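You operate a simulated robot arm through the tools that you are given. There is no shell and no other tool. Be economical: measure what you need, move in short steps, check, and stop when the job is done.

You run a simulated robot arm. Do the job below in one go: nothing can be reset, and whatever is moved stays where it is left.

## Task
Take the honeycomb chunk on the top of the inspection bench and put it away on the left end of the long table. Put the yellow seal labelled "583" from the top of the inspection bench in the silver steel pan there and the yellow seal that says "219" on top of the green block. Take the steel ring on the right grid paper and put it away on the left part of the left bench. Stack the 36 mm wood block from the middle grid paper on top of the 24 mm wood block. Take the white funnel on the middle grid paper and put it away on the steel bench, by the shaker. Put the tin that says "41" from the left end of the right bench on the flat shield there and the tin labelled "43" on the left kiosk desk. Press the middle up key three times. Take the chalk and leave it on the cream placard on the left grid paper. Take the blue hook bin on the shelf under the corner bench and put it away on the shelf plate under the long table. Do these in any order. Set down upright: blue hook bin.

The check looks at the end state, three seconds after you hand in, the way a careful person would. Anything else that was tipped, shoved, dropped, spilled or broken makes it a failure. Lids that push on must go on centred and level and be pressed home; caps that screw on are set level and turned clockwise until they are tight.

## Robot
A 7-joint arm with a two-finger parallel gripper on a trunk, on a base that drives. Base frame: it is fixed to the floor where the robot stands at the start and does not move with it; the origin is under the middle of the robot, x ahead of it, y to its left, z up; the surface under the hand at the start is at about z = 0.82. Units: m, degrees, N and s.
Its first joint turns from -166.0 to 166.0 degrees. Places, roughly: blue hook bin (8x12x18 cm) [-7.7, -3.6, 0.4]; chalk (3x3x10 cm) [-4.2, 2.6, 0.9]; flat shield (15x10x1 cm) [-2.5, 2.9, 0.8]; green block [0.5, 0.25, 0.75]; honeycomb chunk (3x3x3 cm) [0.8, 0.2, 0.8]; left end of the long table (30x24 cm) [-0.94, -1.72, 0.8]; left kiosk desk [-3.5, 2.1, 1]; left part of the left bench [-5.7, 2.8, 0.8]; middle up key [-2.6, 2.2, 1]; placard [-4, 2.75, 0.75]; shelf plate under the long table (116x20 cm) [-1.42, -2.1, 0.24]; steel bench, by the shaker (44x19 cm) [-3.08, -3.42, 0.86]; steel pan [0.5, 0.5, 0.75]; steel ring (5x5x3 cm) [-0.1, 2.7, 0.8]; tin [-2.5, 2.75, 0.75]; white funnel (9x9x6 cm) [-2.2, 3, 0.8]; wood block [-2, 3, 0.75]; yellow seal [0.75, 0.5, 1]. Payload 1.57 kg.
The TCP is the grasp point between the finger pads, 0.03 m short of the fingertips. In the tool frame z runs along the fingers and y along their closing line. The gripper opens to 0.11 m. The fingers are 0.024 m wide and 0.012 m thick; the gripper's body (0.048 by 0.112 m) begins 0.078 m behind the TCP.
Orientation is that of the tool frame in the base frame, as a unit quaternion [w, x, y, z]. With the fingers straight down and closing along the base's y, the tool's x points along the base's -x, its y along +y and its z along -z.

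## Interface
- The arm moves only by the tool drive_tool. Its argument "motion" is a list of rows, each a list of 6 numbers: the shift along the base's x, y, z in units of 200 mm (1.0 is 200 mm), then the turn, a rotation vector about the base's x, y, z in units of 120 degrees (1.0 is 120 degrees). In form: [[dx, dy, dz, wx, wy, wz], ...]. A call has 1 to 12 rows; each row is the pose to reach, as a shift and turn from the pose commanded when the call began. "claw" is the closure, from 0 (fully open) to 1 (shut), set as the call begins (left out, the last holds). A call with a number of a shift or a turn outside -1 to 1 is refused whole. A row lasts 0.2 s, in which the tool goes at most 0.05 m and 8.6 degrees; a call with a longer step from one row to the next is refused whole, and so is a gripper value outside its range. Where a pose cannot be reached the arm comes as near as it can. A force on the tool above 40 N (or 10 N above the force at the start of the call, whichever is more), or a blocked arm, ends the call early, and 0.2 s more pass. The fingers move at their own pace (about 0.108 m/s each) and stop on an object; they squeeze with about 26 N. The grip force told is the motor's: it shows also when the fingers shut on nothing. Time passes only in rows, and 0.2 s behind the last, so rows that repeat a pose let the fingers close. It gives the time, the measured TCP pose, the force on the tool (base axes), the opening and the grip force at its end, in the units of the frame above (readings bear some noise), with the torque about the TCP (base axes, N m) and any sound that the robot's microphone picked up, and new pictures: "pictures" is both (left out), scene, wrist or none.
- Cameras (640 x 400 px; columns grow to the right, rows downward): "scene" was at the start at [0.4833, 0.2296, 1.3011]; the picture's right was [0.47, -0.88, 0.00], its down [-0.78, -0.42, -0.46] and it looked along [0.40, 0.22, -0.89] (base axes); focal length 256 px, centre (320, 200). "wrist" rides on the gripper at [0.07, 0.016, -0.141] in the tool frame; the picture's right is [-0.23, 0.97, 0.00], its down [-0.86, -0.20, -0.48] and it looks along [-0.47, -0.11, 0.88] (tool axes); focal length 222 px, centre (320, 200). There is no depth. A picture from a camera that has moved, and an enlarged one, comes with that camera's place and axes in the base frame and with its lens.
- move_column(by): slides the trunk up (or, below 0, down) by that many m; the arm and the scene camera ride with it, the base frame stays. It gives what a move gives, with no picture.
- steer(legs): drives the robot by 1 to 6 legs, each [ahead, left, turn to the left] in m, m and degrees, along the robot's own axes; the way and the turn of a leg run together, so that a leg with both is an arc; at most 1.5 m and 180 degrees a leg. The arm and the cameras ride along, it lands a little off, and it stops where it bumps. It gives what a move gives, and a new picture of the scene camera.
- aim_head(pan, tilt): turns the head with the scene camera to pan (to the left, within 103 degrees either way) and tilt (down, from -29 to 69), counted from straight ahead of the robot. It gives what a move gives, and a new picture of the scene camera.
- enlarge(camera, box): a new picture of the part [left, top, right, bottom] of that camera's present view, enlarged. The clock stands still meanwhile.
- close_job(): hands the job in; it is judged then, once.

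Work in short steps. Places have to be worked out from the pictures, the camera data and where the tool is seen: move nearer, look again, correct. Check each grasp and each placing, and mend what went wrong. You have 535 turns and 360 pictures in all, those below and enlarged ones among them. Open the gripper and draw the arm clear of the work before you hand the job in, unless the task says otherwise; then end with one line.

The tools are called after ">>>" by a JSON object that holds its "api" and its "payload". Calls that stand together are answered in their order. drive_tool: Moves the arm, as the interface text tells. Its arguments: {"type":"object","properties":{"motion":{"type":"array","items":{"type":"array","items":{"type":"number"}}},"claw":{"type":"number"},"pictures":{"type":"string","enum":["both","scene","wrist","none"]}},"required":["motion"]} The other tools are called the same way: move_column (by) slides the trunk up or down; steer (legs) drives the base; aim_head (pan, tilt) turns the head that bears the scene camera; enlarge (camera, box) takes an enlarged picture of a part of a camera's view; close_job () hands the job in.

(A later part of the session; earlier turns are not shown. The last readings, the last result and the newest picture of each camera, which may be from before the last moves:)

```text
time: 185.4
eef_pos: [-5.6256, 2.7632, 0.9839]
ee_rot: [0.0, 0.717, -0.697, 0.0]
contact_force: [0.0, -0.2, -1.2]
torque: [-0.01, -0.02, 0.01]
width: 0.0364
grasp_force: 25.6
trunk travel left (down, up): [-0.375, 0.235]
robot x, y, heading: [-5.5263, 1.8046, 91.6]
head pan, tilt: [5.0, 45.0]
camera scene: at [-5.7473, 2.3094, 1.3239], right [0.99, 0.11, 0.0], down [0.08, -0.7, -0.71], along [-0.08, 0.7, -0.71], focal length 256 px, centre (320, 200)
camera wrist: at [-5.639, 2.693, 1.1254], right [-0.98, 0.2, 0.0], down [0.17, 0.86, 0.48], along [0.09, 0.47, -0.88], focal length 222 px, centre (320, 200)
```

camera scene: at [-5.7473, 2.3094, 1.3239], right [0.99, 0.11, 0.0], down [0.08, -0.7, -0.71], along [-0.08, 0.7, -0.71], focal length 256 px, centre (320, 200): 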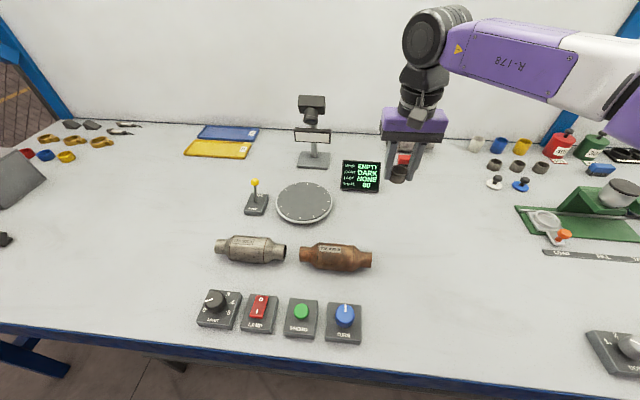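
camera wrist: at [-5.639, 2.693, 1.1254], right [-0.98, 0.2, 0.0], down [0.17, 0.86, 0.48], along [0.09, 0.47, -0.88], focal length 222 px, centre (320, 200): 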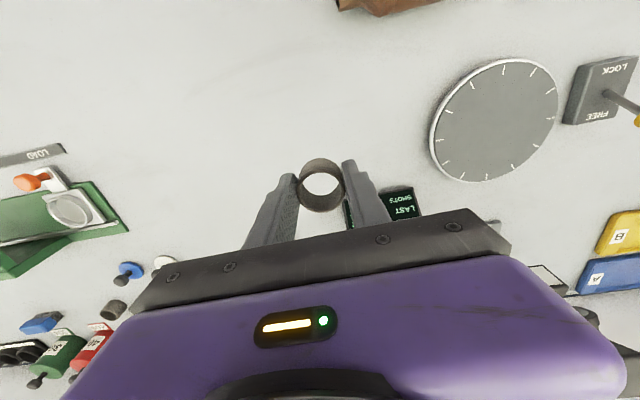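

Spot is clear. I lower the ring toward the bench.

>>> {"api": "drive_tool", "payload": {"motion": [[0.02, -0.09, -0.18, 0, 0, 0], [0.02, -0.09, -0.4, 0, 0, 0], [0.02, -0.09, -0.62, 0, 0, 0], [0.02, -0.09, -0.65, 0, 0, 0], [0.02, -0.09, -0.65, 0, 0, 0]], "pictures": "none"}}

>>> {"api": "drive_tool", "payload": {"motion": [[0, 0, -0.02, 0, 0, 0], [0, 0, -0.04, 0, 0, 0], [0, 0, -0.055, 0, 0, 0], [0, 0, -0.055, 0, 0, 0]], "pictures": "wrist"}}

```text
time: 186.6
eef_pos: [-5.6254, 2.7456, 0.8527]
ee_rot: [0.0, 0.718, -0.697, 0.0]
contact_force: [0.6, 0.2, -0.4]
torque: [-0.03, 0.02, -0.02]
width: 0.0367
grasp_force: 26.2
trunk travel left (down, up): [-0.375, 0.235]
robot x, y, heading: [-5.5293, 1.8064, 91.1]
head pan, tilt: [5.0, 45.0]
```

```text
time: 187.6
eef_pos: [-5.6238, 2.7439, 0.8423]
ee_rot: [0.0, 0.718, -0.696, 0.0]
contact_force: [-0.4, -0.3, 0.9]
torque: [0.01, -0.03, -0.02]
width: 0.0364
grasp_force: 25.7
trunk travel left (down, up): [-0.375, 0.235]
robot x, y, heading: [-5.5275, 1.809, 91.3]
head pan, tilt: [5.0, 45.0]
camera wrist: at [-5.6368, 2.6752, 0.9842], right [-0.98, 0.2, 0.0], down [0.17, 0.86, 0.48], along [0.09, 0.47, -0.88], focal length 222 px, centre (320, 200)
```

wrist: 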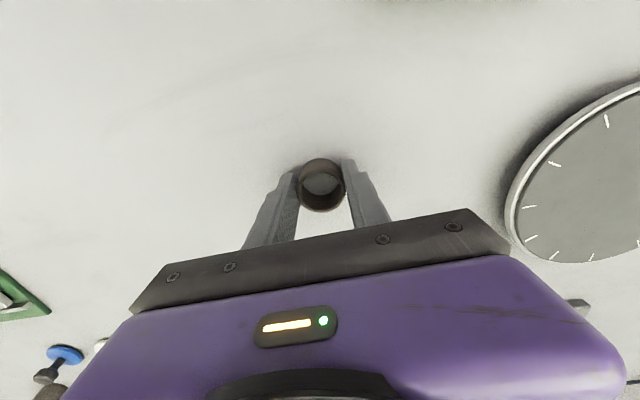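

>>> {"api": "drive_tool", "payload": {"motion": [[0, 0, -0.015, 0, 0, 0], [0, 0, -0.025, 0, 0, 0], [0, 0, -0.025, 0, 0, 0]], "pictures": "none"}}

```text
time: 188.4
eef_pos: [-5.6235, 2.7463, 0.8403]
ee_rot: [-0.001, 0.717, -0.697, -0.001]
contact_force: [3.2, -0.4, 32.8]
torque: [-0.41, -0.44, 0.12]
width: 0.0364
grasp_force: 25.8
trunk travel left (down, up): [-0.375, 0.235]
robot x, y, heading: [-5.5305, 1.8073, 91.2]
head pan, tilt: [5.0, 45.0]
```

Contact. Ease 3 mm, open and lift away.

>>> {"api": "drive_tool", "payload": {"motion": [[0, 0, 0.018, 0, 0, 0], [0, 0, 0.018, 0, 0, 0]], "pictures": "none"}}

>>> {"api": "drive_tool", "payload": {"motion": [[0, 0, 0, 0, 0, 0], [0, 0, 0, 0, 0, 0], [0, 0, 0, 0, 0, 0], [0, 0, 0.2, 0, 0, 0], [0, 0, 0.43, 0, 0, 0], [0, 0, 0.66, 0, 0, 0], [0, 0, 0.9, 0, 0, 0]], "claw": 0.4}}

```text
time: 189.0
eef_pos: [-5.6239, 2.7452, 0.8398]
ee_rot: [0.0, 0.718, -0.696, 0.0]
contact_force: [1.7, 5.8, 12.0]
torque: [0.35, -0.21, 0.07]
width: 0.0365
grasp_force: 26.0
trunk travel left (down, up): [-0.375, 0.235]
robot x, y, heading: [-5.5265, 1.8042, 91.3]
head pan, tilt: [5.0, 45.0]
```

```text
time: 190.6
eef_pos: [-5.6246, 2.7444, 1.0158]
ee_rot: [0.001, 0.718, -0.696, 0.001]
contact_force: [0.4, 0.4, -0.4]
torque: [0.0, -0.01, 0.02]
width: 0.066
grasp_force: 0.0
trunk travel left (down, up): [-0.375, 0.235]
robot x, y, heading: [-5.5305, 1.8062, 91.3]
head pan, tilt: [5.0, 45.0]
camera scene: at [-5.7472, 2.3098, 1.3237], right [0.99, 0.11, 0.0], down [0.08, -0.7, -0.71], along [-0.08, 0.7, -0.71], focal length 256 px, centre (320, 200)
camera wrist: at [-5.6377, 2.6742, 1.1581], right [-0.98, 0.2, 0.0], down [0.17, 0.86, 0.48], along [0.1, 0.47, -0.88], focal length 222 px, centre (320, 200)
```

scene: 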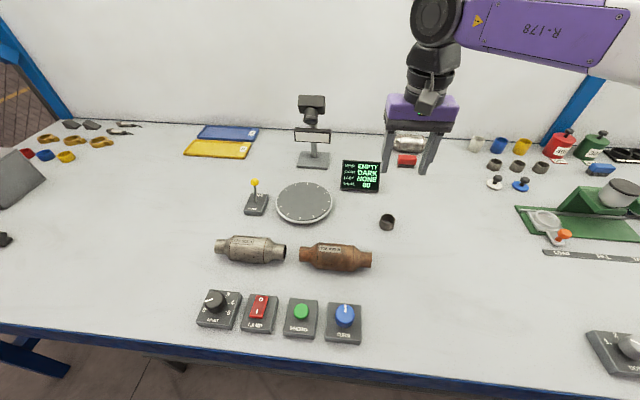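
wrist: 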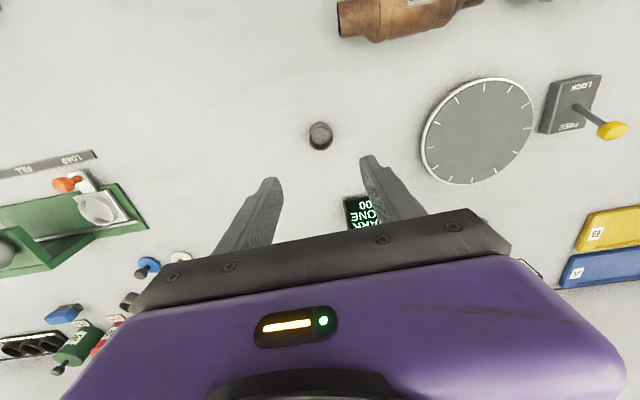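

Ring is placed. I draw the arm in and strafe right back to the chalk (x≈-4.3).

>>> {"api": "drive_tool", "payload": {"motion": [[0.05, -0.2, 0.1, 0, 0, 0], [0.15, -0.4, 0.2, 0, 0, 0], [0.25, -0.6, 0.3, 0, 0, 0], [0.35, -0.8, 0.4, 0, 0, 0], [0.45, -1.0, 0.45, 0, 0, 0]], "pictures": "none"}}

>>> {"api": "steer", "payload": {"legs": [[0, -1.2, -1]]}}

```text
time: 191.8
eef_pos: [-5.5332, 2.5468, 1.1111]
ee_rot: [0.001, 0.718, -0.696, 0.001]
contact_force: [-0.3, 0.1, -1.1]
torque: [-0.07, -0.04, 0.0]
width: 0.0659
grasp_force: 0.0
trunk travel left (down, up): [-0.375, 0.235]
robot x, y, heading: [-5.5303, 1.8074, 91.0]
head pan, tilt: [5.0, 45.0]
```

```text
time: 197.9
eef_pos: [-4.3003, 2.5524, 1.1107]
ee_rot: [0.0, -0.704, 0.71, 0.001]
contact_force: [0.9, 0.1, -0.1]
torque: [0.0, -0.01, 0.0]
width: 0.0662
grasp_force: 0.1
trunk travel left (down, up): [-0.375, 0.235]
robot x, y, heading: [-4.3235, 1.8117, 89.0]
head pan, tilt: [5.0, 45.0]
camera scene: at [-4.5247, 2.3224, 1.3239], right [1.0, 0.07, 0.0], down [0.05, -0.71, -0.71], along [-0.05, 0.71, -0.71], focal length 256 px, centre (320, 200)
```

scene: 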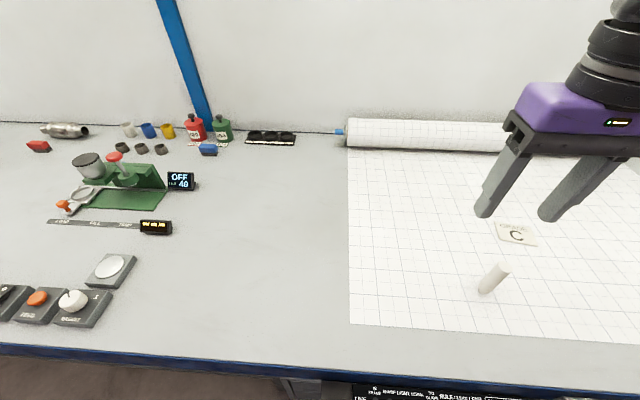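

Chalk foot ≈ (-4.19, 2.597), placard centre ≈ (-4.06, 2.755). I move over the chalk and check with the wrist camera.

>>> {"api": "drive_tool", "payload": {"motion": [[0.2, 0.08, -0.05, 0, 0, 0], [0.4, 0.16, -0.1, 0, 0, 0], [0.545, 0.225, -0.2, 0, 0, 0], [0.545, 0.225, -0.4, 0, 0, 0], [0.545, 0.225, -0.4, 0, 0, 0]]}}

```text
time: 199.1
eef_pos: [-4.1929, 2.5975, 1.0317]
ee_rot: [0.0, -0.704, 0.71, 0.0]
contact_force: [0.3, 0.2, 0.8]
torque: [-0.04, 0.01, 0.0]
width: 0.0657
grasp_force: 0.0
trunk travel left (down, up): [-0.375, 0.235]
robot x, y, heading: [-4.3253, 1.812, 89.3]
head pan, tilt: [5.0, 45.0]
camera scene: at [-4.5246, 2.3224, 1.324], right [1.0, 0.07, 0.0], down [0.05, -0.71, -0.71], along [-0.05, 0.71, -0.71], focal length 256 px, centre (320, 200)
camera wrist: at [-4.2083, 2.5281, 1.174], right [-0.97, 0.24, 0.0], down [0.21, 0.85, 0.48], along [0.11, 0.47, -0.88], focal length 222 px, centre (320, 200)
```

scene: 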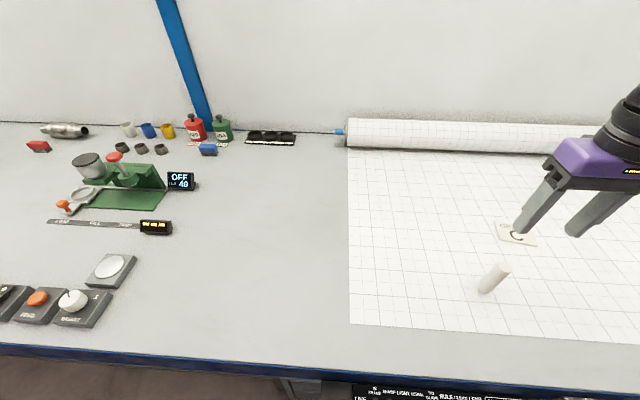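
wrist: 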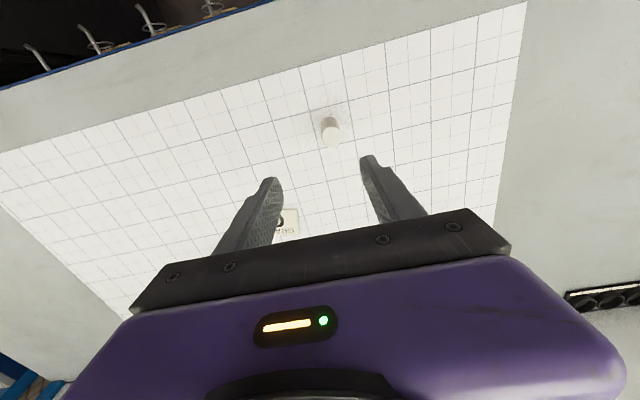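

Wrist view puts the chalk at (-4.206, 2.595). I descend around it.

>>> {"api": "drive_tool", "payload": {"motion": [[-0.065, -0.01, -0.1, 0, 0, 0], [-0.065, -0.01, -0.3, 0, 0, 0], [-0.065, -0.01, -0.5, 0, 0, 0], [-0.065, -0.01, -0.5, 0, 0, 0]], "pictures": "wrist"}}

```text
time: 200.1
eef_pos: [-4.205, 2.5971, 0.9294]
ee_rot: [-0.001, -0.703, 0.711, 0.0]
contact_force: [0.0, 0.4, 1.1]
torque: [0.01, 0.02, 0.0]
width: 0.0659
grasp_force: 0.0
trunk travel left (down, up): [-0.375, 0.235]
robot x, y, heading: [-4.3237, 1.8104, 89.3]
head pan, tilt: [5.0, 45.0]
camera wrist: at [-4.2204, 2.5289, 1.0723], right [-0.97, 0.24, 0.0], down [0.21, 0.85, 0.48], along [0.11, 0.46, -0.88], focal length 222 px, centre (320, 200)
```

wrist: 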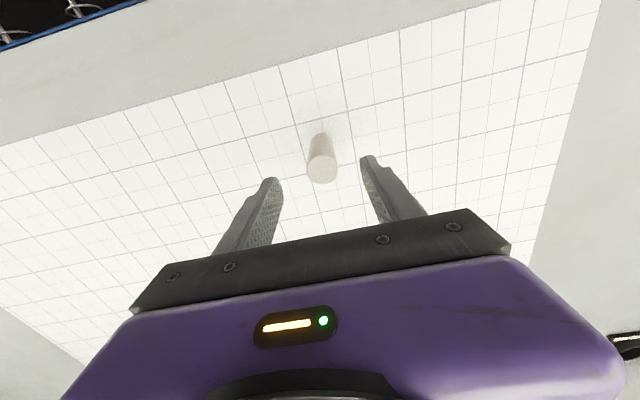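

Aligned. Descend another 5.5 cm and close.

>>> {"api": "drive_tool", "payload": {"motion": [[-0.01, -0.01, -0.14, 0, 0, 0], [-0.01, -0.01, -0.28, 0, 0, 0], [-0.01, -0.01, -0.28, 0, 0, 0]], "pictures": "none"}}

>>> {"api": "drive_tool", "payload": {"motion": [[0, 0, 0, 0, 0, 0], [0, 0, 0, 0, 0, 0], [0, 0, 0, 0, 0, 0]], "claw": 1, "pictures": "wrist"}}

```text
time: 200.9
eef_pos: [-4.2058, 2.594, 0.8757]
ee_rot: [0.0, -0.704, 0.71, 0.0]
contact_force: [0.3, 0.0, -0.6]
torque: [0.04, 0.0, 0.0]
width: 0.0663
grasp_force: 0.1
trunk travel left (down, up): [-0.375, 0.235]
robot x, y, heading: [-4.3232, 1.8133, 89.2]
head pan, tilt: [5.0, 45.0]
```

```text
time: 201.7
eef_pos: [-4.2058, 2.5942, 0.8763]
ee_rot: [0.0, -0.703, 0.711, 0.0]
contact_force: [0.6, 0.0, 0.5]
torque: [0.0, -0.02, -0.01]
width: 0.0242
grasp_force: 26.3
trunk travel left (down, up): [-0.375, 0.235]
robot x, y, heading: [-4.3283, 1.811, 89.2]
head pan, tilt: [5.0, 45.0]
camera wrist: at [-4.222, 2.5248, 1.0171], right [-0.97, 0.24, 0.0], down [0.21, 0.85, 0.48], along [0.11, 0.46, -0.88], focal length 222 px, centre (320, 200)
```

wrist: 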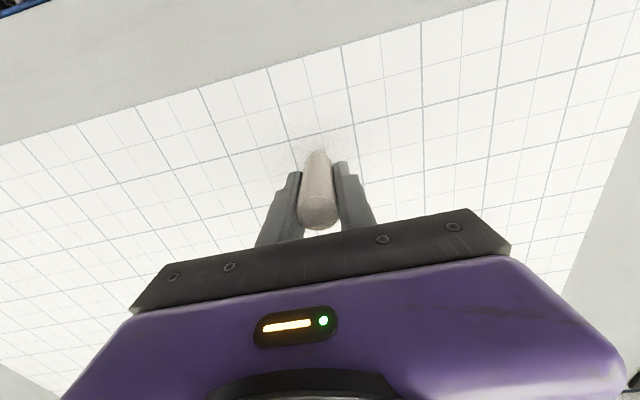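

Gripped. Lift and carry over the placard.

>>> {"api": "drive_tool", "payload": {"motion": [[0, 0, 0.2, 0, 0, 0], [0, 0, 0.42, 0, 0, 0], [0.14, 0.17, 0.45, 0, 0, 0], [0.28, 0.34, 0.45, 0, 0, 0], [0.42, 0.51, 0.45, 0, 0, 0], [0.56, 0.68, 0.45, 0, 0, 0], [0.655, 0.8, 0.45, 0, 0, 0], [0.655, 0.8, 0.45, 0, 0, 0]]}}

```text
time: 203.5
eef_pos: [-4.0744, 2.7539, 0.9676]
ee_rot: [0.0, -0.704, 0.71, 0.0]
contact_force: [0.5, 0.7, -0.5]
torque: [-0.01, 0.01, -0.02]
width: 0.024
grasp_force: 25.9
trunk travel left (down, up): [-0.375, 0.235]
robot x, y, heading: [-4.3241, 1.8099, 89.2]
head pan, tilt: [5.0, 45.0]
camera scene: at [-4.5246, 2.3224, 1.3239], right [1.0, 0.07, 0.0], down [0.05, -0.71, -0.71], along [-0.05, 0.71, -0.71], focal length 256 px, centre (320, 200)
camera wrist: at [-4.0911, 2.6844, 1.11], right [-0.97, 0.24, 0.0], down [0.21, 0.85, 0.48], along [0.11, 0.46, -0.88], focal length 222 px, centre (320, 200)
```

scene: 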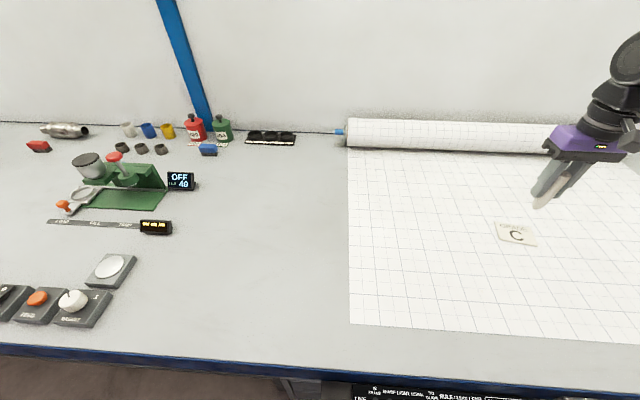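
wrist: 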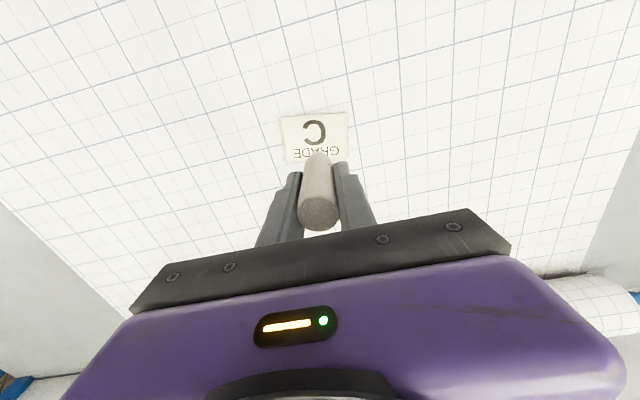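

Placard centre ≈ (-4.069, 2.749). Adjust and lower toward it.

>>> {"api": "drive_tool", "payload": {"motion": [[0.025, -0.025, -0.2, 0, 0, 0], [0.025, -0.025, -0.38, 0, 0, 0], [0.025, -0.025, -0.41, 0, 0, 0], [0.025, -0.025, -0.41, 0, 0, 0]], "pictures": "wrist"}}

>>> {"api": "drive_tool", "payload": {"motion": [[0, 0, -0.015, 0, 0, 0], [0, 0, -0.03, 0, 0, 0], [0, 0, -0.03, 0, 0, 0]], "pictures": "none"}}

```text
time: 204.5
eef_pos: [-4.0738, 2.7477, 0.8824]
ee_rot: [0.0, -0.704, 0.71, -0.001]
contact_force: [-0.1, 0.5, 0.7]
torque: [0.0, 0.02, -0.03]
width: 0.0243
grasp_force: 26.1
trunk travel left (down, up): [-0.375, 0.235]
robot x, y, heading: [-4.3275, 1.8116, 89.1]
head pan, tilt: [5.0, 45.0]
camera wrist: at [-4.0891, 2.6782, 1.0238], right [-0.97, 0.24, 0.0], down [0.21, 0.85, 0.48], along [0.11, 0.47, -0.88], focal length 222 px, centre (320, 200)
```

wrist: 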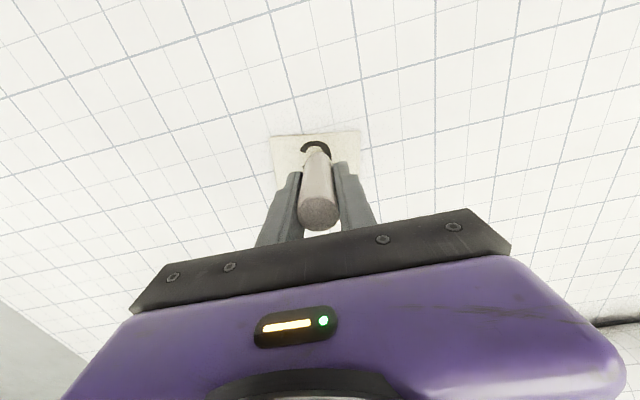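

```text
time: 205.3
eef_pos: [-4.0725, 2.7464, 0.8827]
ee_rot: [0.0, -0.704, 0.711, 0.001]
contact_force: [0.5, -1.3, -0.2]
torque: [0.02, -0.02, 0.0]
width: 0.0241
grasp_force: 26.3
out of reach, approached as far as the arm can: row 1, 2, 3
trunk travel left (down, up): [-0.375, 0.235]
robot x, y, heading: [-4.3238, 1.8131, 88.8]
head pan, tilt: [5.0, 45.0]
```

At the limit of reach; I lower with the trunk instead, by 4 mm.

>>> {"api": "move_column", "payload": {"by": -0.004}}

```text
time: 205.8
eef_pos: [-4.0738, 2.7473, 0.8791]
ee_rot: [0.0, -0.704, 0.71, 0.0]
contact_force: [-1.1, -1.3, 2.8]
torque: [-0.05, -0.01, -0.01]
width: 0.0242
grasp_force: 25.5
trunk travel left (down, up): [-0.371, 0.239]
robot x, y, heading: [-4.3218, 1.8101, 89.3]
head pan, tilt: [5.0, 45.0]
```

>>> {"api": "move_column", "payload": {"by": -0.002}}

```text
time: 206.3
eef_pos: [-4.0727, 2.7469, 0.8779]
ee_rot: [0.001, -0.704, 0.71, 0.002]
contact_force: [-0.4, -1.0, 17.0]
torque: [-0.17, 0.03, -0.01]
width: 0.0237
grasp_force: 26.2
trunk travel left (down, up): [-0.369, 0.241]
robot x, y, heading: [-4.3229, 1.8111, 89.3]
head pan, tilt: [5.0, 45.0]
```

Contact. Ease 1 mm and release, then raise the hand.

>>> {"api": "move_column", "payload": {"by": 0.001}}

>>> {"api": "drive_tool", "payload": {"motion": [[0, 0, 0, 0, 0, 0], [0, 0, 0, 0, 0, 0]], "claw": 0.5, "pictures": "wrist"}}

```text
time: 206.8
eef_pos: [-4.0727, 2.7478, 0.8789]
ee_rot: [0.001, -0.704, 0.71, 0.001]
contact_force: [0.8, 1.2, 16.8]
torque: [0.03, 0.0, 0.01]
width: 0.024
grasp_force: 25.7
trunk travel left (down, up): [-0.37, 0.24]
robot x, y, heading: [-4.3278, 1.8107, 89.1]
head pan, tilt: [5.0, 45.0]
```

```text
time: 207.4
eef_pos: [-4.0742, 2.7483, 0.8763]
ee_rot: [0.001, -0.704, 0.71, 0.0]
contact_force: [0.5, -0.3, -0.1]
torque: [-0.02, 0.01, 0.02]
width: 0.0551
grasp_force: 0.0
trunk travel left (down, up): [-0.37, 0.24]
robot x, y, heading: [-4.3228, 1.8132, 89.3]
head pan, tilt: [5.0, 45.0]
camera wrist: at [-4.0891, 2.6781, 1.0186], right [-0.97, 0.24, 0.0], down [0.21, 0.85, 0.48], along [0.11, 0.46, -0.88], focal length 222 px, centre (320, 200)
```

wrist: 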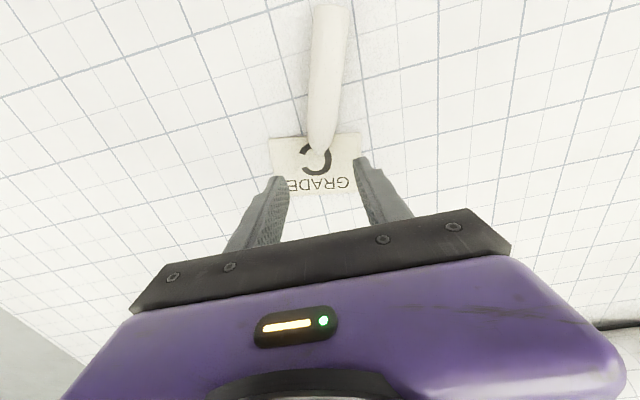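

The chalk toppled onto its side toward the robot. I raise the hand and look.

>>> {"api": "drive_tool", "payload": {"motion": [[0, 0, 0.2, 0, 0, 0], [0, -0.1, 0.4, 0, 0, 0], [0, -0.3, 0.5, 0, 0, 0], [0, -0.5, 0.55, 0, 0, 0]]}}

```text
time: 208.4
eef_pos: [-4.0766, 2.6483, 0.9857]
ee_rot: [0.001, -0.704, 0.711, -0.001]
contact_force: [0.5, 1.7, -0.5]
torque: [-0.04, -0.01, -0.02]
width: 0.055
grasp_force: 0.1
trunk travel left (down, up): [-0.37, 0.24]
robot x, y, heading: [-4.3269, 1.8119, 89.3]
head pan, tilt: [5.0, 45.0]
camera scene: at [-4.5251, 2.3228, 1.3187], right [1.0, 0.07, 0.0], down [0.05, -0.71, -0.71], along [-0.05, 0.7, -0.71], focal length 256 px, centre (320, 200)
camera wrist: at [-4.0914, 2.5797, 1.1271], right [-0.97, 0.24, 0.0], down [0.21, 0.85, 0.48], along [0.11, 0.46, -0.88], focal length 222 px, centre (320, 200)
```

scene: 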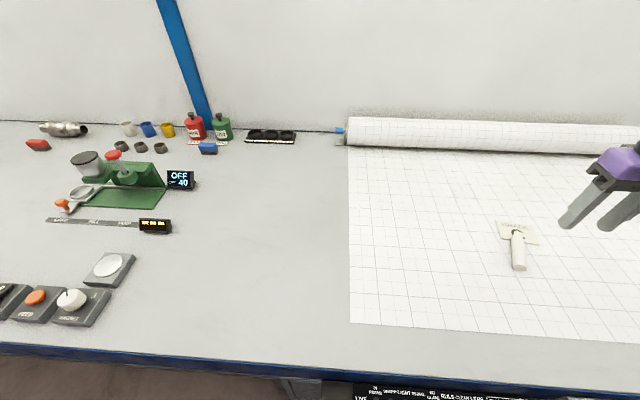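
wrist: 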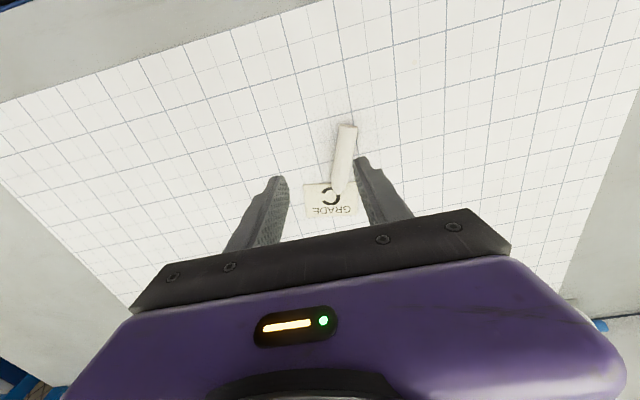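

Chalk lies from (-4.084,2.731) to (-4.114,2.642). I'll regrasp it lying: yaw -18° and descend at its middle.

>>> {"api": "drive_tool", "payload": {"motion": [[-0.05, 0.08, -0.05, 0, 0, -0.06], [-0.1, 0.17, -0.1, 0, 0, -0.12], [-0.112, 0.195, -0.25, 0, 0, -0.15], [-0.112, 0.195, -0.45, 0, 0, -0.15], [-0.112, 0.195, -0.45, 0, 0, -0.15]], "pictures": "wrist"}}

```text
time: 209.6
eef_pos: [-4.0967, 2.6862, 0.8954]
ee_rot: [-0.001, -0.583, 0.813, 0.0]
contact_force: [0.1, 0.6, 0.1]
torque: [0.0, -0.01, -0.01]
width: 0.0552
grasp_force: 0.0
trunk travel left (down, up): [-0.37, 0.24]
robot x, y, heading: [-4.3252, 1.8124, 89.3]
head pan, tilt: [5.0, 45.0]
camera wrist: at [-4.1335, 2.6258, 1.0375], right [-0.85, 0.53, 0.0], down [0.46, 0.75, 0.48], along [0.25, 0.41, -0.88], focal length 222 px, centre (320, 200)
```

wrist: 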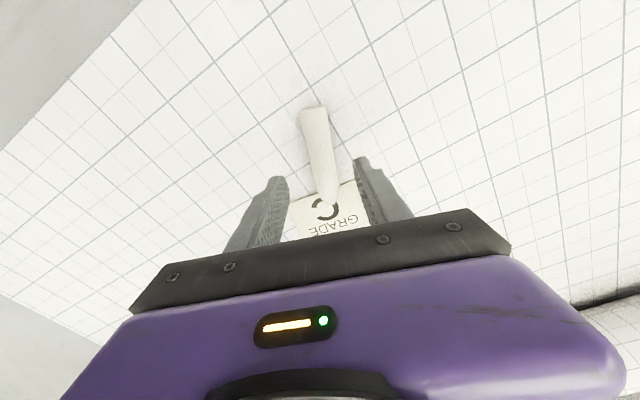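

Aligned. Descend and close on the chalk.

>>> {"api": "drive_tool", "payload": {"motion": [[-0.005, 0, -0.14, 0, 0, 0], [-0.005, 0, -0.28, 0, 0, 0], [-0.005, 0, -0.28, 0, 0, 0]], "pictures": "none"}}

>>> {"api": "drive_tool", "payload": {"motion": [[0, 0, 0, 0, 0, 0], [0, 0, 0, 0, 0, 0], [0, 0, 0, 0, 0, 0]], "claw": 1, "pictures": "wrist"}}

```text
time: 210.4
eef_pos: [-4.0963, 2.6867, 0.8419]
ee_rot: [-0.001, -0.585, 0.811, 0.0]
contact_force: [-0.2, 0.9, -0.1]
torque: [-0.01, 0.01, 0.02]
width: 0.0554
grasp_force: 0.0
trunk travel left (down, up): [-0.37, 0.24]
robot x, y, heading: [-4.3284, 1.8103, 89.2]
head pan, tilt: [5.0, 45.0]
```

```text
time: 211.2
eef_pos: [-4.0951, 2.6866, 0.8418]
ee_rot: [0.0, -0.584, 0.811, 0.0]
contact_force: [0.0, -0.1, 0.2]
torque: [-0.05, 0.02, 0.02]
width: 0.0238
grasp_force: 26.1
trunk travel left (down, up): [-0.37, 0.24]
robot x, y, heading: [-4.3262, 1.8127, 89.0]
head pan, tilt: [5.0, 45.0]
camera wrist: at [-4.133, 2.6256, 0.9842], right [-0.85, 0.52, 0.0], down [0.46, 0.75, 0.48], along [0.25, 0.41, -0.88], focal length 222 px, centre (320, 200)
```

wrist: 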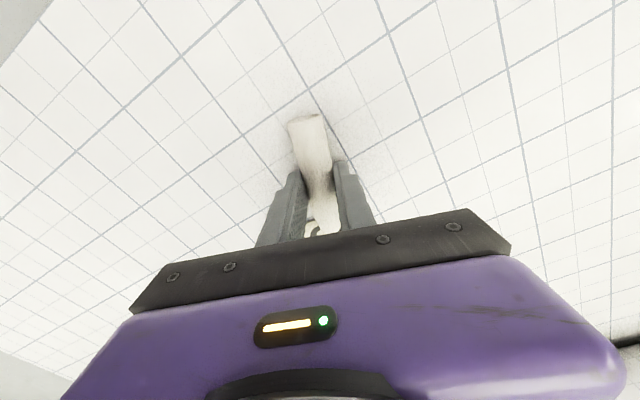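

Held. Lift and rotate about -70° so it lies along the placard's long side.

>>> {"api": "drive_tool", "payload": {"motion": [[0, 0, 0.2, 0, 0, 0], [0, -0.05, 0.35, 0, 0, -0.065], [0, -0.1, 0.4, 0, 0, -0.13], [0, -0.1, 0.4, 0, 0, -0.195], [0, -0.1, 0.4, 0, 0, -0.26], [0, -0.1, 0.4, 0, 0, -0.325], [0, -0.1, 0.4, 0, 0, -0.39], [0, -0.1, 0.4, 0, 0, -0.455], [0, -0.1, 0.4, 0, 0, -0.52], [0, -0.1, 0.4, 0, 0, -0.585], [0, -0.1, 0.4, 0, 0, -0.585]], "pictures": "wrist"}}

>>> {"api": "steer", "payload": {"legs": [[0.06, -0.06, 0]]}}

```text
time: 213.6
eef_pos: [-4.0963, 2.6672, 0.9213]
ee_rot: [0.0, -0.011, 1.0, 0.0]
contact_force: [0.1, 0.8, -1.0]
torque: [0.02, -0.01, 0.01]
width: 0.0234
grasp_force: 25.8
trunk travel left (down, up): [-0.37, 0.24]
robot x, y, heading: [-4.3261, 1.8101, 89.2]
head pan, tilt: [5.0, 45.0]
camera wrist: at [-4.1659, 2.6817, 1.063], right [0.21, 0.98, 0.0], down [0.86, -0.18, 0.48], along [0.47, -0.1, -0.88], focal length 222 px, centre (320, 200)
```

wrist: 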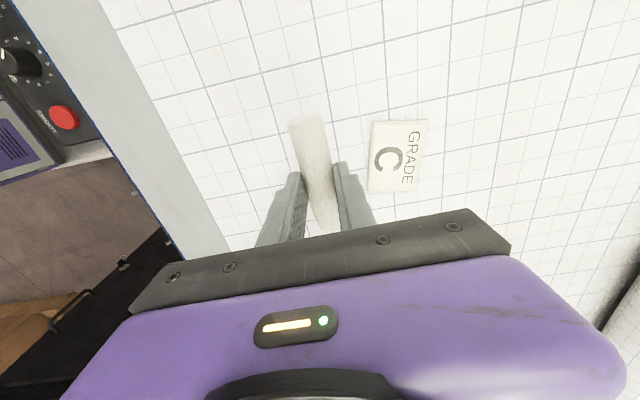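

```text
time: 214.7
eef_pos: [-4.0355, 2.7269, 0.9213]
ee_rot: [0.001, -0.011, 1.0, 0.0]
contact_force: [1.2, 0.8, -0.4]
torque: [-0.01, -0.01, -0.02]
width: 0.0235
grasp_force: 26.3
trunk travel left (down, up): [-0.37, 0.24]
robot x, y, heading: [-4.2646, 1.8723, 89.0]
head pan, tilt: [5.0, 45.0]
camera scene: at [-4.4637, 2.3824, 1.3189], right [1.0, 0.07, 0.0], down [0.05, -0.71, -0.71], along [-0.05, 0.71, -0.71], focal length 256 px, centre (320, 200)
```

scene: 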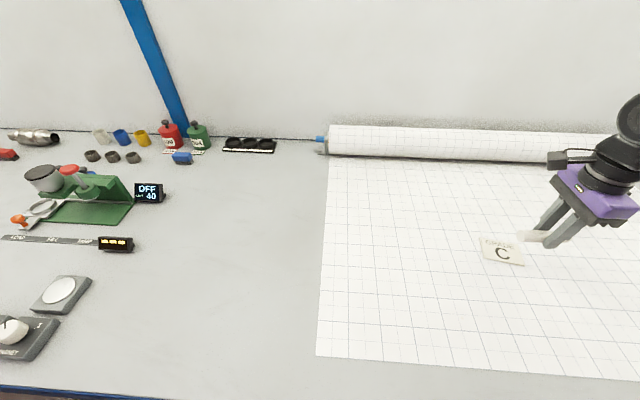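

Chalk now runs along x. Move over the placard centre (-4.067, 2.752) and lower.

>>> {"api": "drive_tool", "payload": {"motion": [[-0.158, 0.125, 0, 0, 0, 0], [-0.158, 0.125, -0.18, 0, 0, 0], [-0.158, 0.125, -0.34, 0, 0, 0], [-0.158, 0.125, -0.34, 0, 0, 0]], "pictures": "wrist"}}

```text
time: 215.7
eef_pos: [-4.0645, 2.7525, 0.8514]
ee_rot: [0.0, -0.011, 1.0, 0.0]
contact_force: [0.0, 0.4, -0.1]
torque: [0.0, -0.01, 0.0]
width: 0.0236
grasp_force: 26.3
trunk travel left (down, up): [-0.37, 0.24]
robot x, y, heading: [-4.2659, 1.8711, 89.1]
head pan, tilt: [5.0, 45.0]
camera wrist: at [-4.1339, 2.7678, 0.9917], right [0.21, 0.98, 0.0], down [0.86, -0.18, 0.48], along [0.47, -0.1, -0.88], focal length 222 px, centre (320, 200)
```

wrist: 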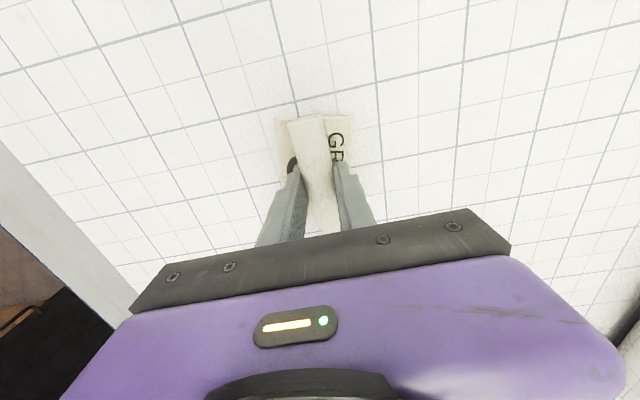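

Well centred. Lower the last few millimetres.

>>> {"api": "drive_tool", "payload": {"motion": [[0, 0, -0.015, 0, 0, 0], [0, 0, -0.03, 0, 0, 0], [0, 0, -0.03, 0, 0, 0]], "pictures": "none"}}

```text
time: 216.5
eef_pos: [-4.0667, 2.7529, 0.8455]
ee_rot: [0.0, -0.011, 1.0, 0.0]
contact_force: [-1.2, 0.4, 0.2]
torque: [0.0, 0.0, 0.0]
width: 0.0236
grasp_force: 25.8
trunk travel left (down, up): [-0.37, 0.24]
robot x, y, heading: [-4.263, 1.8722, 89.2]
head pan, tilt: [5.0, 45.0]
```

>>> {"api": "drive_tool", "payload": {"motion": [[0, 0, -0.01, 0, 0, 0], [0, 0, -0.018, 0, 0, 0], [0, 0, -0.018, 0, 0, 0]], "pictures": "none"}}

```text
time: 217.3
eef_pos: [-4.0657, 2.7511, 0.845]
ee_rot: [0.0, -0.011, 1.0, 0.001]
contact_force: [0.4, -0.5, 21.0]
torque: [-0.04, 0.02, -0.03]
width: 0.0235
grasp_force: 26.0
trunk travel left (down, up): [-0.37, 0.24]
robot x, y, heading: [-4.2666, 1.8683, 89.1]
head pan, tilt: [5.0, 45.0]
```

Contact. Ease, release narrowly, and lift.

>>> {"api": "drive_tool", "payload": {"motion": [[0, 0, 0.014, 0, 0, 0], [0, 0, 0.014, 0, 0, 0]], "pictures": "none"}}

>>> {"api": "drive_tool", "payload": {"motion": [[0, 0, 0, 0, 0, 0], [0, 0, 0, 0, 0, 0], [0, 0, 0.1, 0, 0, 0], [0, 0, 0.3, 0, 0, 0], [0, -0.05, 0.5, 0, 0, 0], [0, -0.2, 0.7, 0, 0, 0]], "claw": 0.55, "pictures": "wrist"}}

```text
time: 217.9
eef_pos: [-4.0655, 2.7503, 0.8452]
ee_rot: [0.0, -0.012, 1.0, -0.001]
contact_force: [-1.1, 2.3, 5.0]
torque: [0.04, -0.05, 0.05]
width: 0.0236
grasp_force: 26.1
trunk travel left (down, up): [-0.37, 0.24]
robot x, y, heading: [-4.265, 1.8719, 89.1]
head pan, tilt: [5.0, 45.0]
```

```text
time: 219.3
eef_pos: [-4.0666, 2.7098, 0.9857]
ee_rot: [0.0, -0.011, 1.0, -0.002]
contact_force: [-0.8, -0.5, -0.5]
torque: [-0.01, -0.03, 0.01]
width: 0.0493
grasp_force: 0.1
trunk travel left (down, up): [-0.37, 0.24]
robot x, y, heading: [-4.266, 1.8713, 89.2]
head pan, tilt: [5.0, 45.0]
camera wrist: at [-4.1351, 2.725, 1.1269], right [0.2, 0.98, 0.0], down [0.86, -0.18, 0.48], along [0.47, -0.1, -0.88], focal length 222 px, centre (320, 200)
```

wrist: 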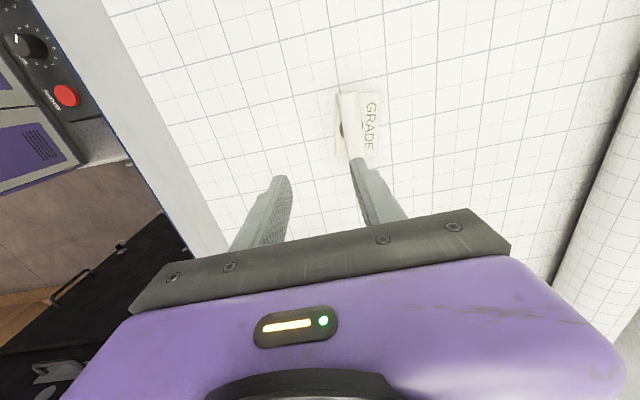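

Chalk lies on the placard. I retract and turn the wrist back +88°.

>>> {"api": "drive_tool", "payload": {"motion": [[0, -0.1, 0.1, 0, 0, 0.065], [0, -0.2, 0.2, 0, 0, 0.13], [-0.05, -0.3, 0.3, 0, 0, 0.195], [-0.1, -0.4, 0.4, 0, 0, 0.26], [-0.15, -0.5, 0.5, 0, 0, 0.325], [-0.2, -0.6, 0.6, 0, 0, 0.39], [-0.3, -0.7, 0.6, 0, 0, 0.455], [-0.4, -0.8, 0.6, 0, 0, 0.52], [-0.5, -0.9, 0.6, 0, 0, 0.585], [-0.6, -1.0, 0.6, 0, 0, 0.65], [-0.7, -1.0, 0.6, 0, 0, 0.715]], "pictures": "scene"}}

```text
time: 221.7
eef_pos: [-4.2063, 2.5129, 1.1053]
ee_rot: [0.001, -0.689, 0.725, 0.0]
contact_force: [-0.1, 0.9, 0.2]
torque: [0.04, 0.03, 0.03]
width: 0.0493
grasp_force: 0.0
trunk travel left (down, up): [-0.37, 0.24]
robot x, y, heading: [-4.2656, 1.8713, 89.2]
head pan, tilt: [5.0, 45.0]
camera scene: at [-4.4634, 2.3823, 1.319], right [1.0, 0.07, 0.0], down [0.05, -0.71, -0.71], along [-0.05, 0.71, -0.71], focal length 256 px, centre (320, 200)
```

scene: 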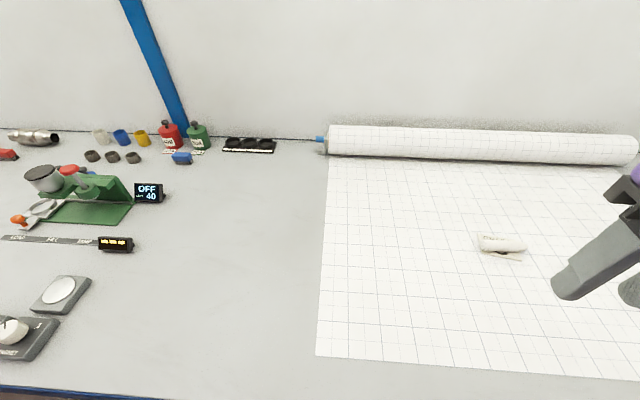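

Chalk is on the placard. Before leaving, I look right at the left kiosk's desk.

>>> {"api": "aim_head", "payload": {"pan": -75, "tilt": 35}}

```text
time: 223.2
eef_pos: [-4.2076, 2.5124, 1.107]
ee_rot: [0.0, -0.689, 0.724, -0.001]
contact_force: [0.0, 0.3, 0.1]
torque: [0.04, -0.01, 0.02]
width: 0.0496
grasp_force: 0.1
trunk travel left (down, up): [-0.37, 0.24]
robot x, y, heading: [-4.2648, 1.875, 89.1]
head pan, tilt: [-75.0, 35.0]
camera scene: at [-4.3725, 2.3228, 1.3337], right [0.25, -0.97, 0.0], down [-0.56, -0.14, -0.82], along [0.79, 0.2, -0.57], focal length 256 px, centre (320, 200)
```

scene: 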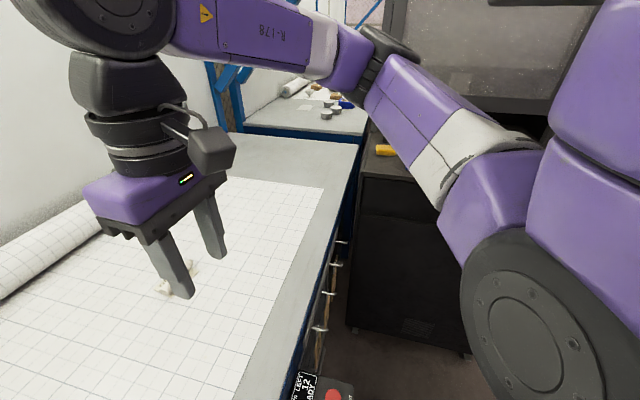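

Now I retrace my path: back out to the lane, turn to face west, then reverse east past the kiosks.

>>> {"api": "steer", "payload": {"legs": [[-0.27, 0, 1], [-0.32, -0.2, 0], [0, 0, 89]]}}

>>> {"api": "steer", "payload": {"legs": [[-1.4, 0, 0], [-0.45, 0, 0]]}}

```text
time: 230.9
eef_pos: [-4.7118, 1.3542, 1.1058]
ee_rot: [0.0, 1.0, -0.03, 0.001]
contact_force: [0.1, 0.2, 0.3]
torque: [-0.03, 0.03, -0.03]
width: 0.0495
grasp_force: 0.1
trunk travel left (down, up): [-0.37, 0.24]
robot x, y, heading: [-4.0702, 1.2898, 178.6]
head pan, tilt: [-75.0, 35.0]
camera scene: at [-4.5226, 1.1876, 1.3337], right [0.97, 0.24, 0.0], down [0.14, -0.56, -0.82], along [-0.19, 0.8, -0.57], focal length 256 px, centre (320, 200)
```

scene: 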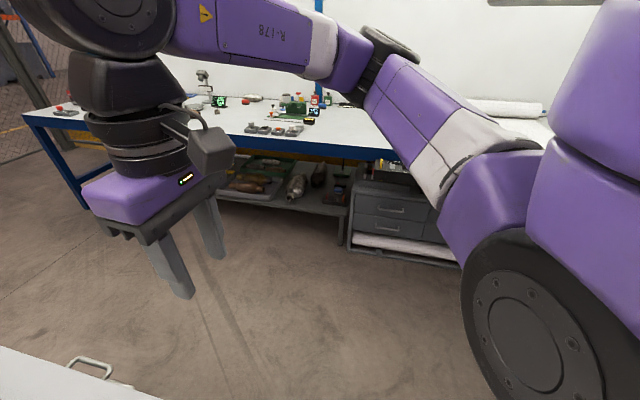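

```text
time: 240.2
eef_pos: [-2.8585, 1.3276, 1.1058]
ee_rot: [-0.001, 1.0, -0.024, 0.0]
contact_force: [-0.4, -0.2, -0.1]
torque: [0.04, 0.02, -0.02]
width: 0.0493
grasp_force: 0.0
trunk travel left (down, up): [-0.37, 0.24]
robot x, y, heading: [-2.2169, 1.2679, 179.4]
head pan, tilt: [-75.0, 35.0]
stopped in leg 2: the robot was blocked; the commanded pose is now the measured one
camera scene: at [-2.6675, 1.161, 1.3338], right [0.97, 0.25, 0.0], down [0.14, -0.56, -0.82], along [-0.2, 0.79, -0.57], focal length 256 px, centre (320, 200)
```

scene: 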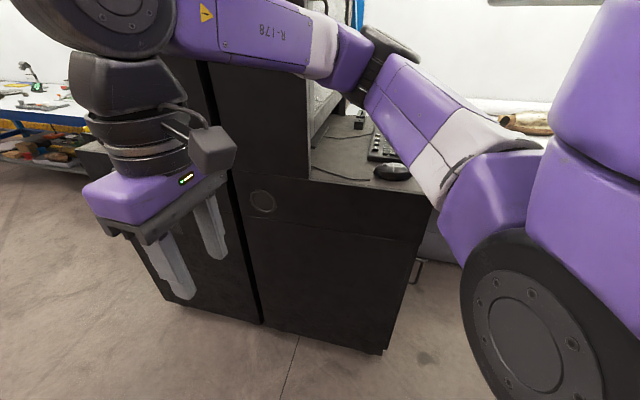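

The rear touched the crate; I sidestep right, then reverse, then sidestep again as on the way in.

>>> {"api": "steer", "payload": {"legs": [[0.02, -0.2, 0], [-0.43, 0, 0], [0, -0.2, 0], [0, 0, -50]]}}

```text
time: 247.4
eef_pos: [-2.1803, 2.1982, 1.1057]
ee_rot: [-0.001, 0.896, -0.445, 0.0]
contact_force: [0.1, 0.3, -0.9]
torque: [0.01, 0.02, 0.0]
width: 0.0494
grasp_force: 0.0
trunk travel left (down, up): [-0.37, 0.24]
robot x, y, heading: [-1.8121, 1.6768, 129.4]
head pan, tilt: [-75.0, 35.0]
camera scene: at [-2.184, 1.9461, 1.3338], right [0.81, -0.58, 0.0], down [-0.34, -0.47, -0.82], along [0.48, 0.66, -0.57], focal length 256 px, centre (320, 200)
```

scene: 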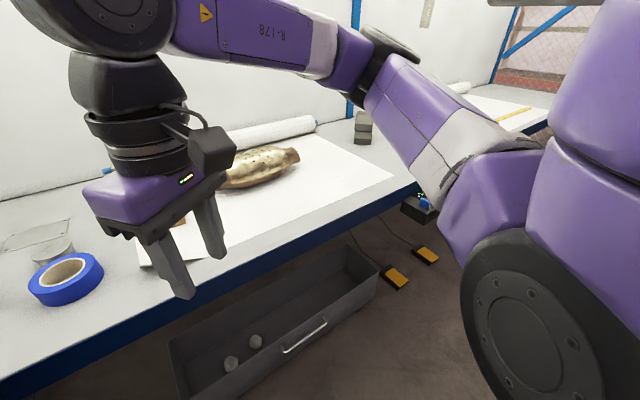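

I look at the tins, shield and wood blocks from here.

>>> {"api": "aim_head", "payload": {"pan": -15, "tilt": 40}}

```text
time: 248.7
eef_pos: [-2.1798, 2.1984, 1.1055]
ee_rot: [-0.001, 0.895, -0.445, 0.0]
contact_force: [0.5, -0.3, 0.1]
torque: [-0.04, 0.01, 0.03]
width: 0.0495
grasp_force: 0.0
trunk travel left (down, up): [-0.37, 0.24]
robot x, y, heading: [-1.8094, 1.6688, 129.4]
head pan, tilt: [-15.0, 40.0]
camera scene: at [-2.2703, 1.9522, 1.3262], right [0.91, 0.41, 0.0], down [0.26, -0.59, -0.77], along [-0.31, 0.7, -0.64], focal length 256 px, centre (320, 200)
```

scene: 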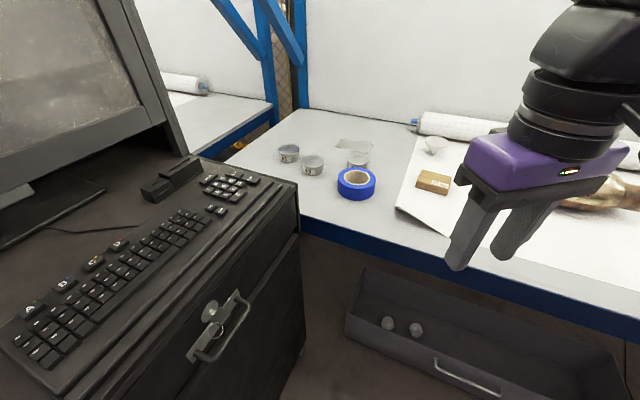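

>>> {"api": "enlarge", "payload": {"camera": "scene", "box": [260, 120, 460, 220]}}

>>> {"api": "enlarge", "payload": {"camera": "scene", "box": [0, 140, 300, 380]}}

```text
3.20 times, centred on (360, 170) of scene
camera zoom: at [-2.2703, 1.9522, 1.3262], right [0.91, 0.41, 0.0], down [0.26, -0.59, -0.77], along [-0.31, 0.7, -0.64], focal length 821 px, centre (192, 296)
```

zoom: 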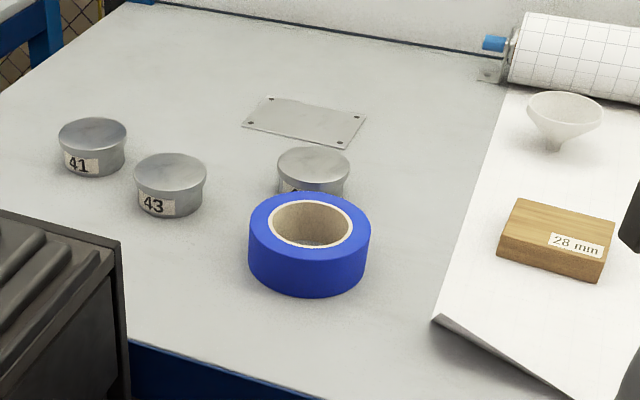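

```text
1.67 times, centred on (150, 260) of scene
camera zoom: at [-2.2703, 1.9522, 1.3262], right [0.91, 0.41, 0.0], down [0.26, -0.59, -0.77], along [-0.31, 0.7, -0.64], focal length 427 px, centre (603, 100)
```

zoom: 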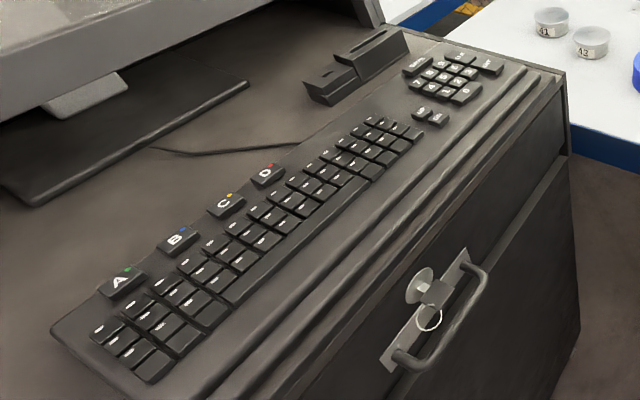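

Tins 41 and 43 are identified (third is behind the tape), and the numpad's UP/DN keys are visible on the middle kiosk. I face the bench and get closer.

>>> {"api": "steer", "payload": {"legs": [[0, 0, -39], [0, 0.33, 0]]}}

>>> {"api": "aim_head", "payload": {"pan": 0, "tilt": 45}}

```text
time: 252.7
eef_pos: [-2.1169, 2.3036, 1.1066]
ee_rot: [0.0, 0.708, -0.707, 0.0]
contact_force: [0.0, -0.5, 0.4]
torque: [-0.01, 0.01, 0.02]
width: 0.0494
grasp_force: 0.0
trunk travel left (down, up): [-0.37, 0.24]
robot x, y, heading: [-2.1417, 1.6623, 92.0]
head pan, tilt: [-15.0, 40.0]
camera scene: at [-2.3377, 2.1624, 1.3262], right [0.97, -0.22, 0.0], down [-0.14, -0.63, -0.77], along [0.17, 0.75, -0.64], focal length 256 px, centre (320, 200)
```

scene: 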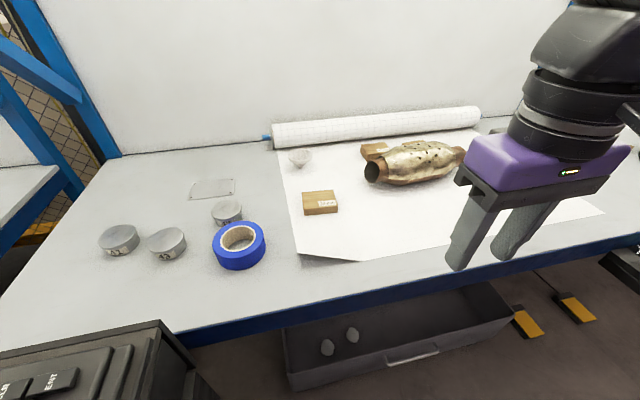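

```text
time: 253.5
eef_pos: [-2.1173, 2.3029, 1.1059]
ee_rot: [-0.001, 0.708, -0.707, 0.001]
contact_force: [0.5, -0.1, -0.5]
torque: [0.01, -0.02, 0.01]
width: 0.0495
grasp_force: 0.1
trunk travel left (down, up): [-0.37, 0.24]
robot x, y, heading: [-2.1428, 1.6606, 92.1]
head pan, tilt: [0.0, 45.0]
camera scene: at [-2.3595, 2.1608, 1.319], right [1.0, 0.04, 0.0], down [0.03, -0.71, -0.71], along [-0.03, 0.71, -0.71], focal length 256 px, centre (320, 200)
```

scene: 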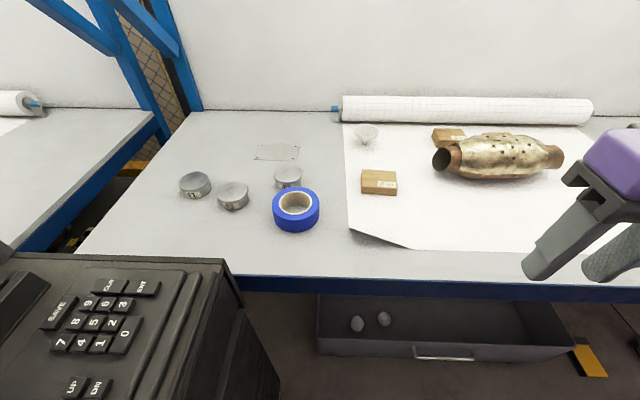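

I advance 0.27 m toward the bench.

>>> {"api": "steer", "payload": {"legs": [[0.27, 0, -2]]}}

```text
time: 255.4
eef_pos: [-2.1061, 2.5716, 1.106]
ee_rot: [0.001, -0.698, 0.716, -0.001]
contact_force: [0.3, 0.0, 0.0]
torque: [-0.01, 0.0, 0.01]
width: 0.0493
grasp_force: 0.1
trunk travel left (down, up): [-0.37, 0.24]
robot x, y, heading: [-2.1422, 1.9301, 90.7]
head pan, tilt: [0.0, 45.0]
camera scene: at [-2.3523, 2.4353, 1.3189], right [1.0, 0.01, 0.0], down [0.01, -0.71, -0.71], along [-0.01, 0.71, -0.71], focal length 256 px, centre (320, 200)
```

scene: 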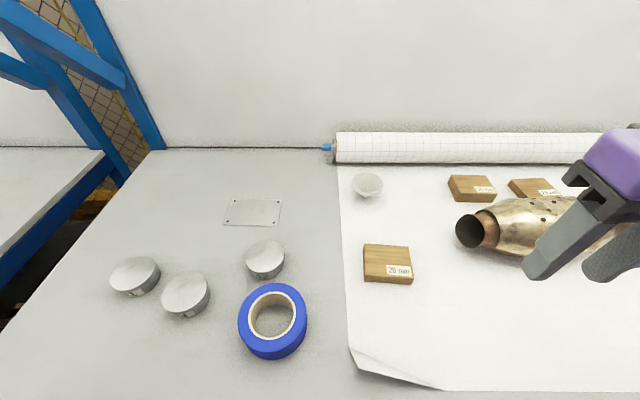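

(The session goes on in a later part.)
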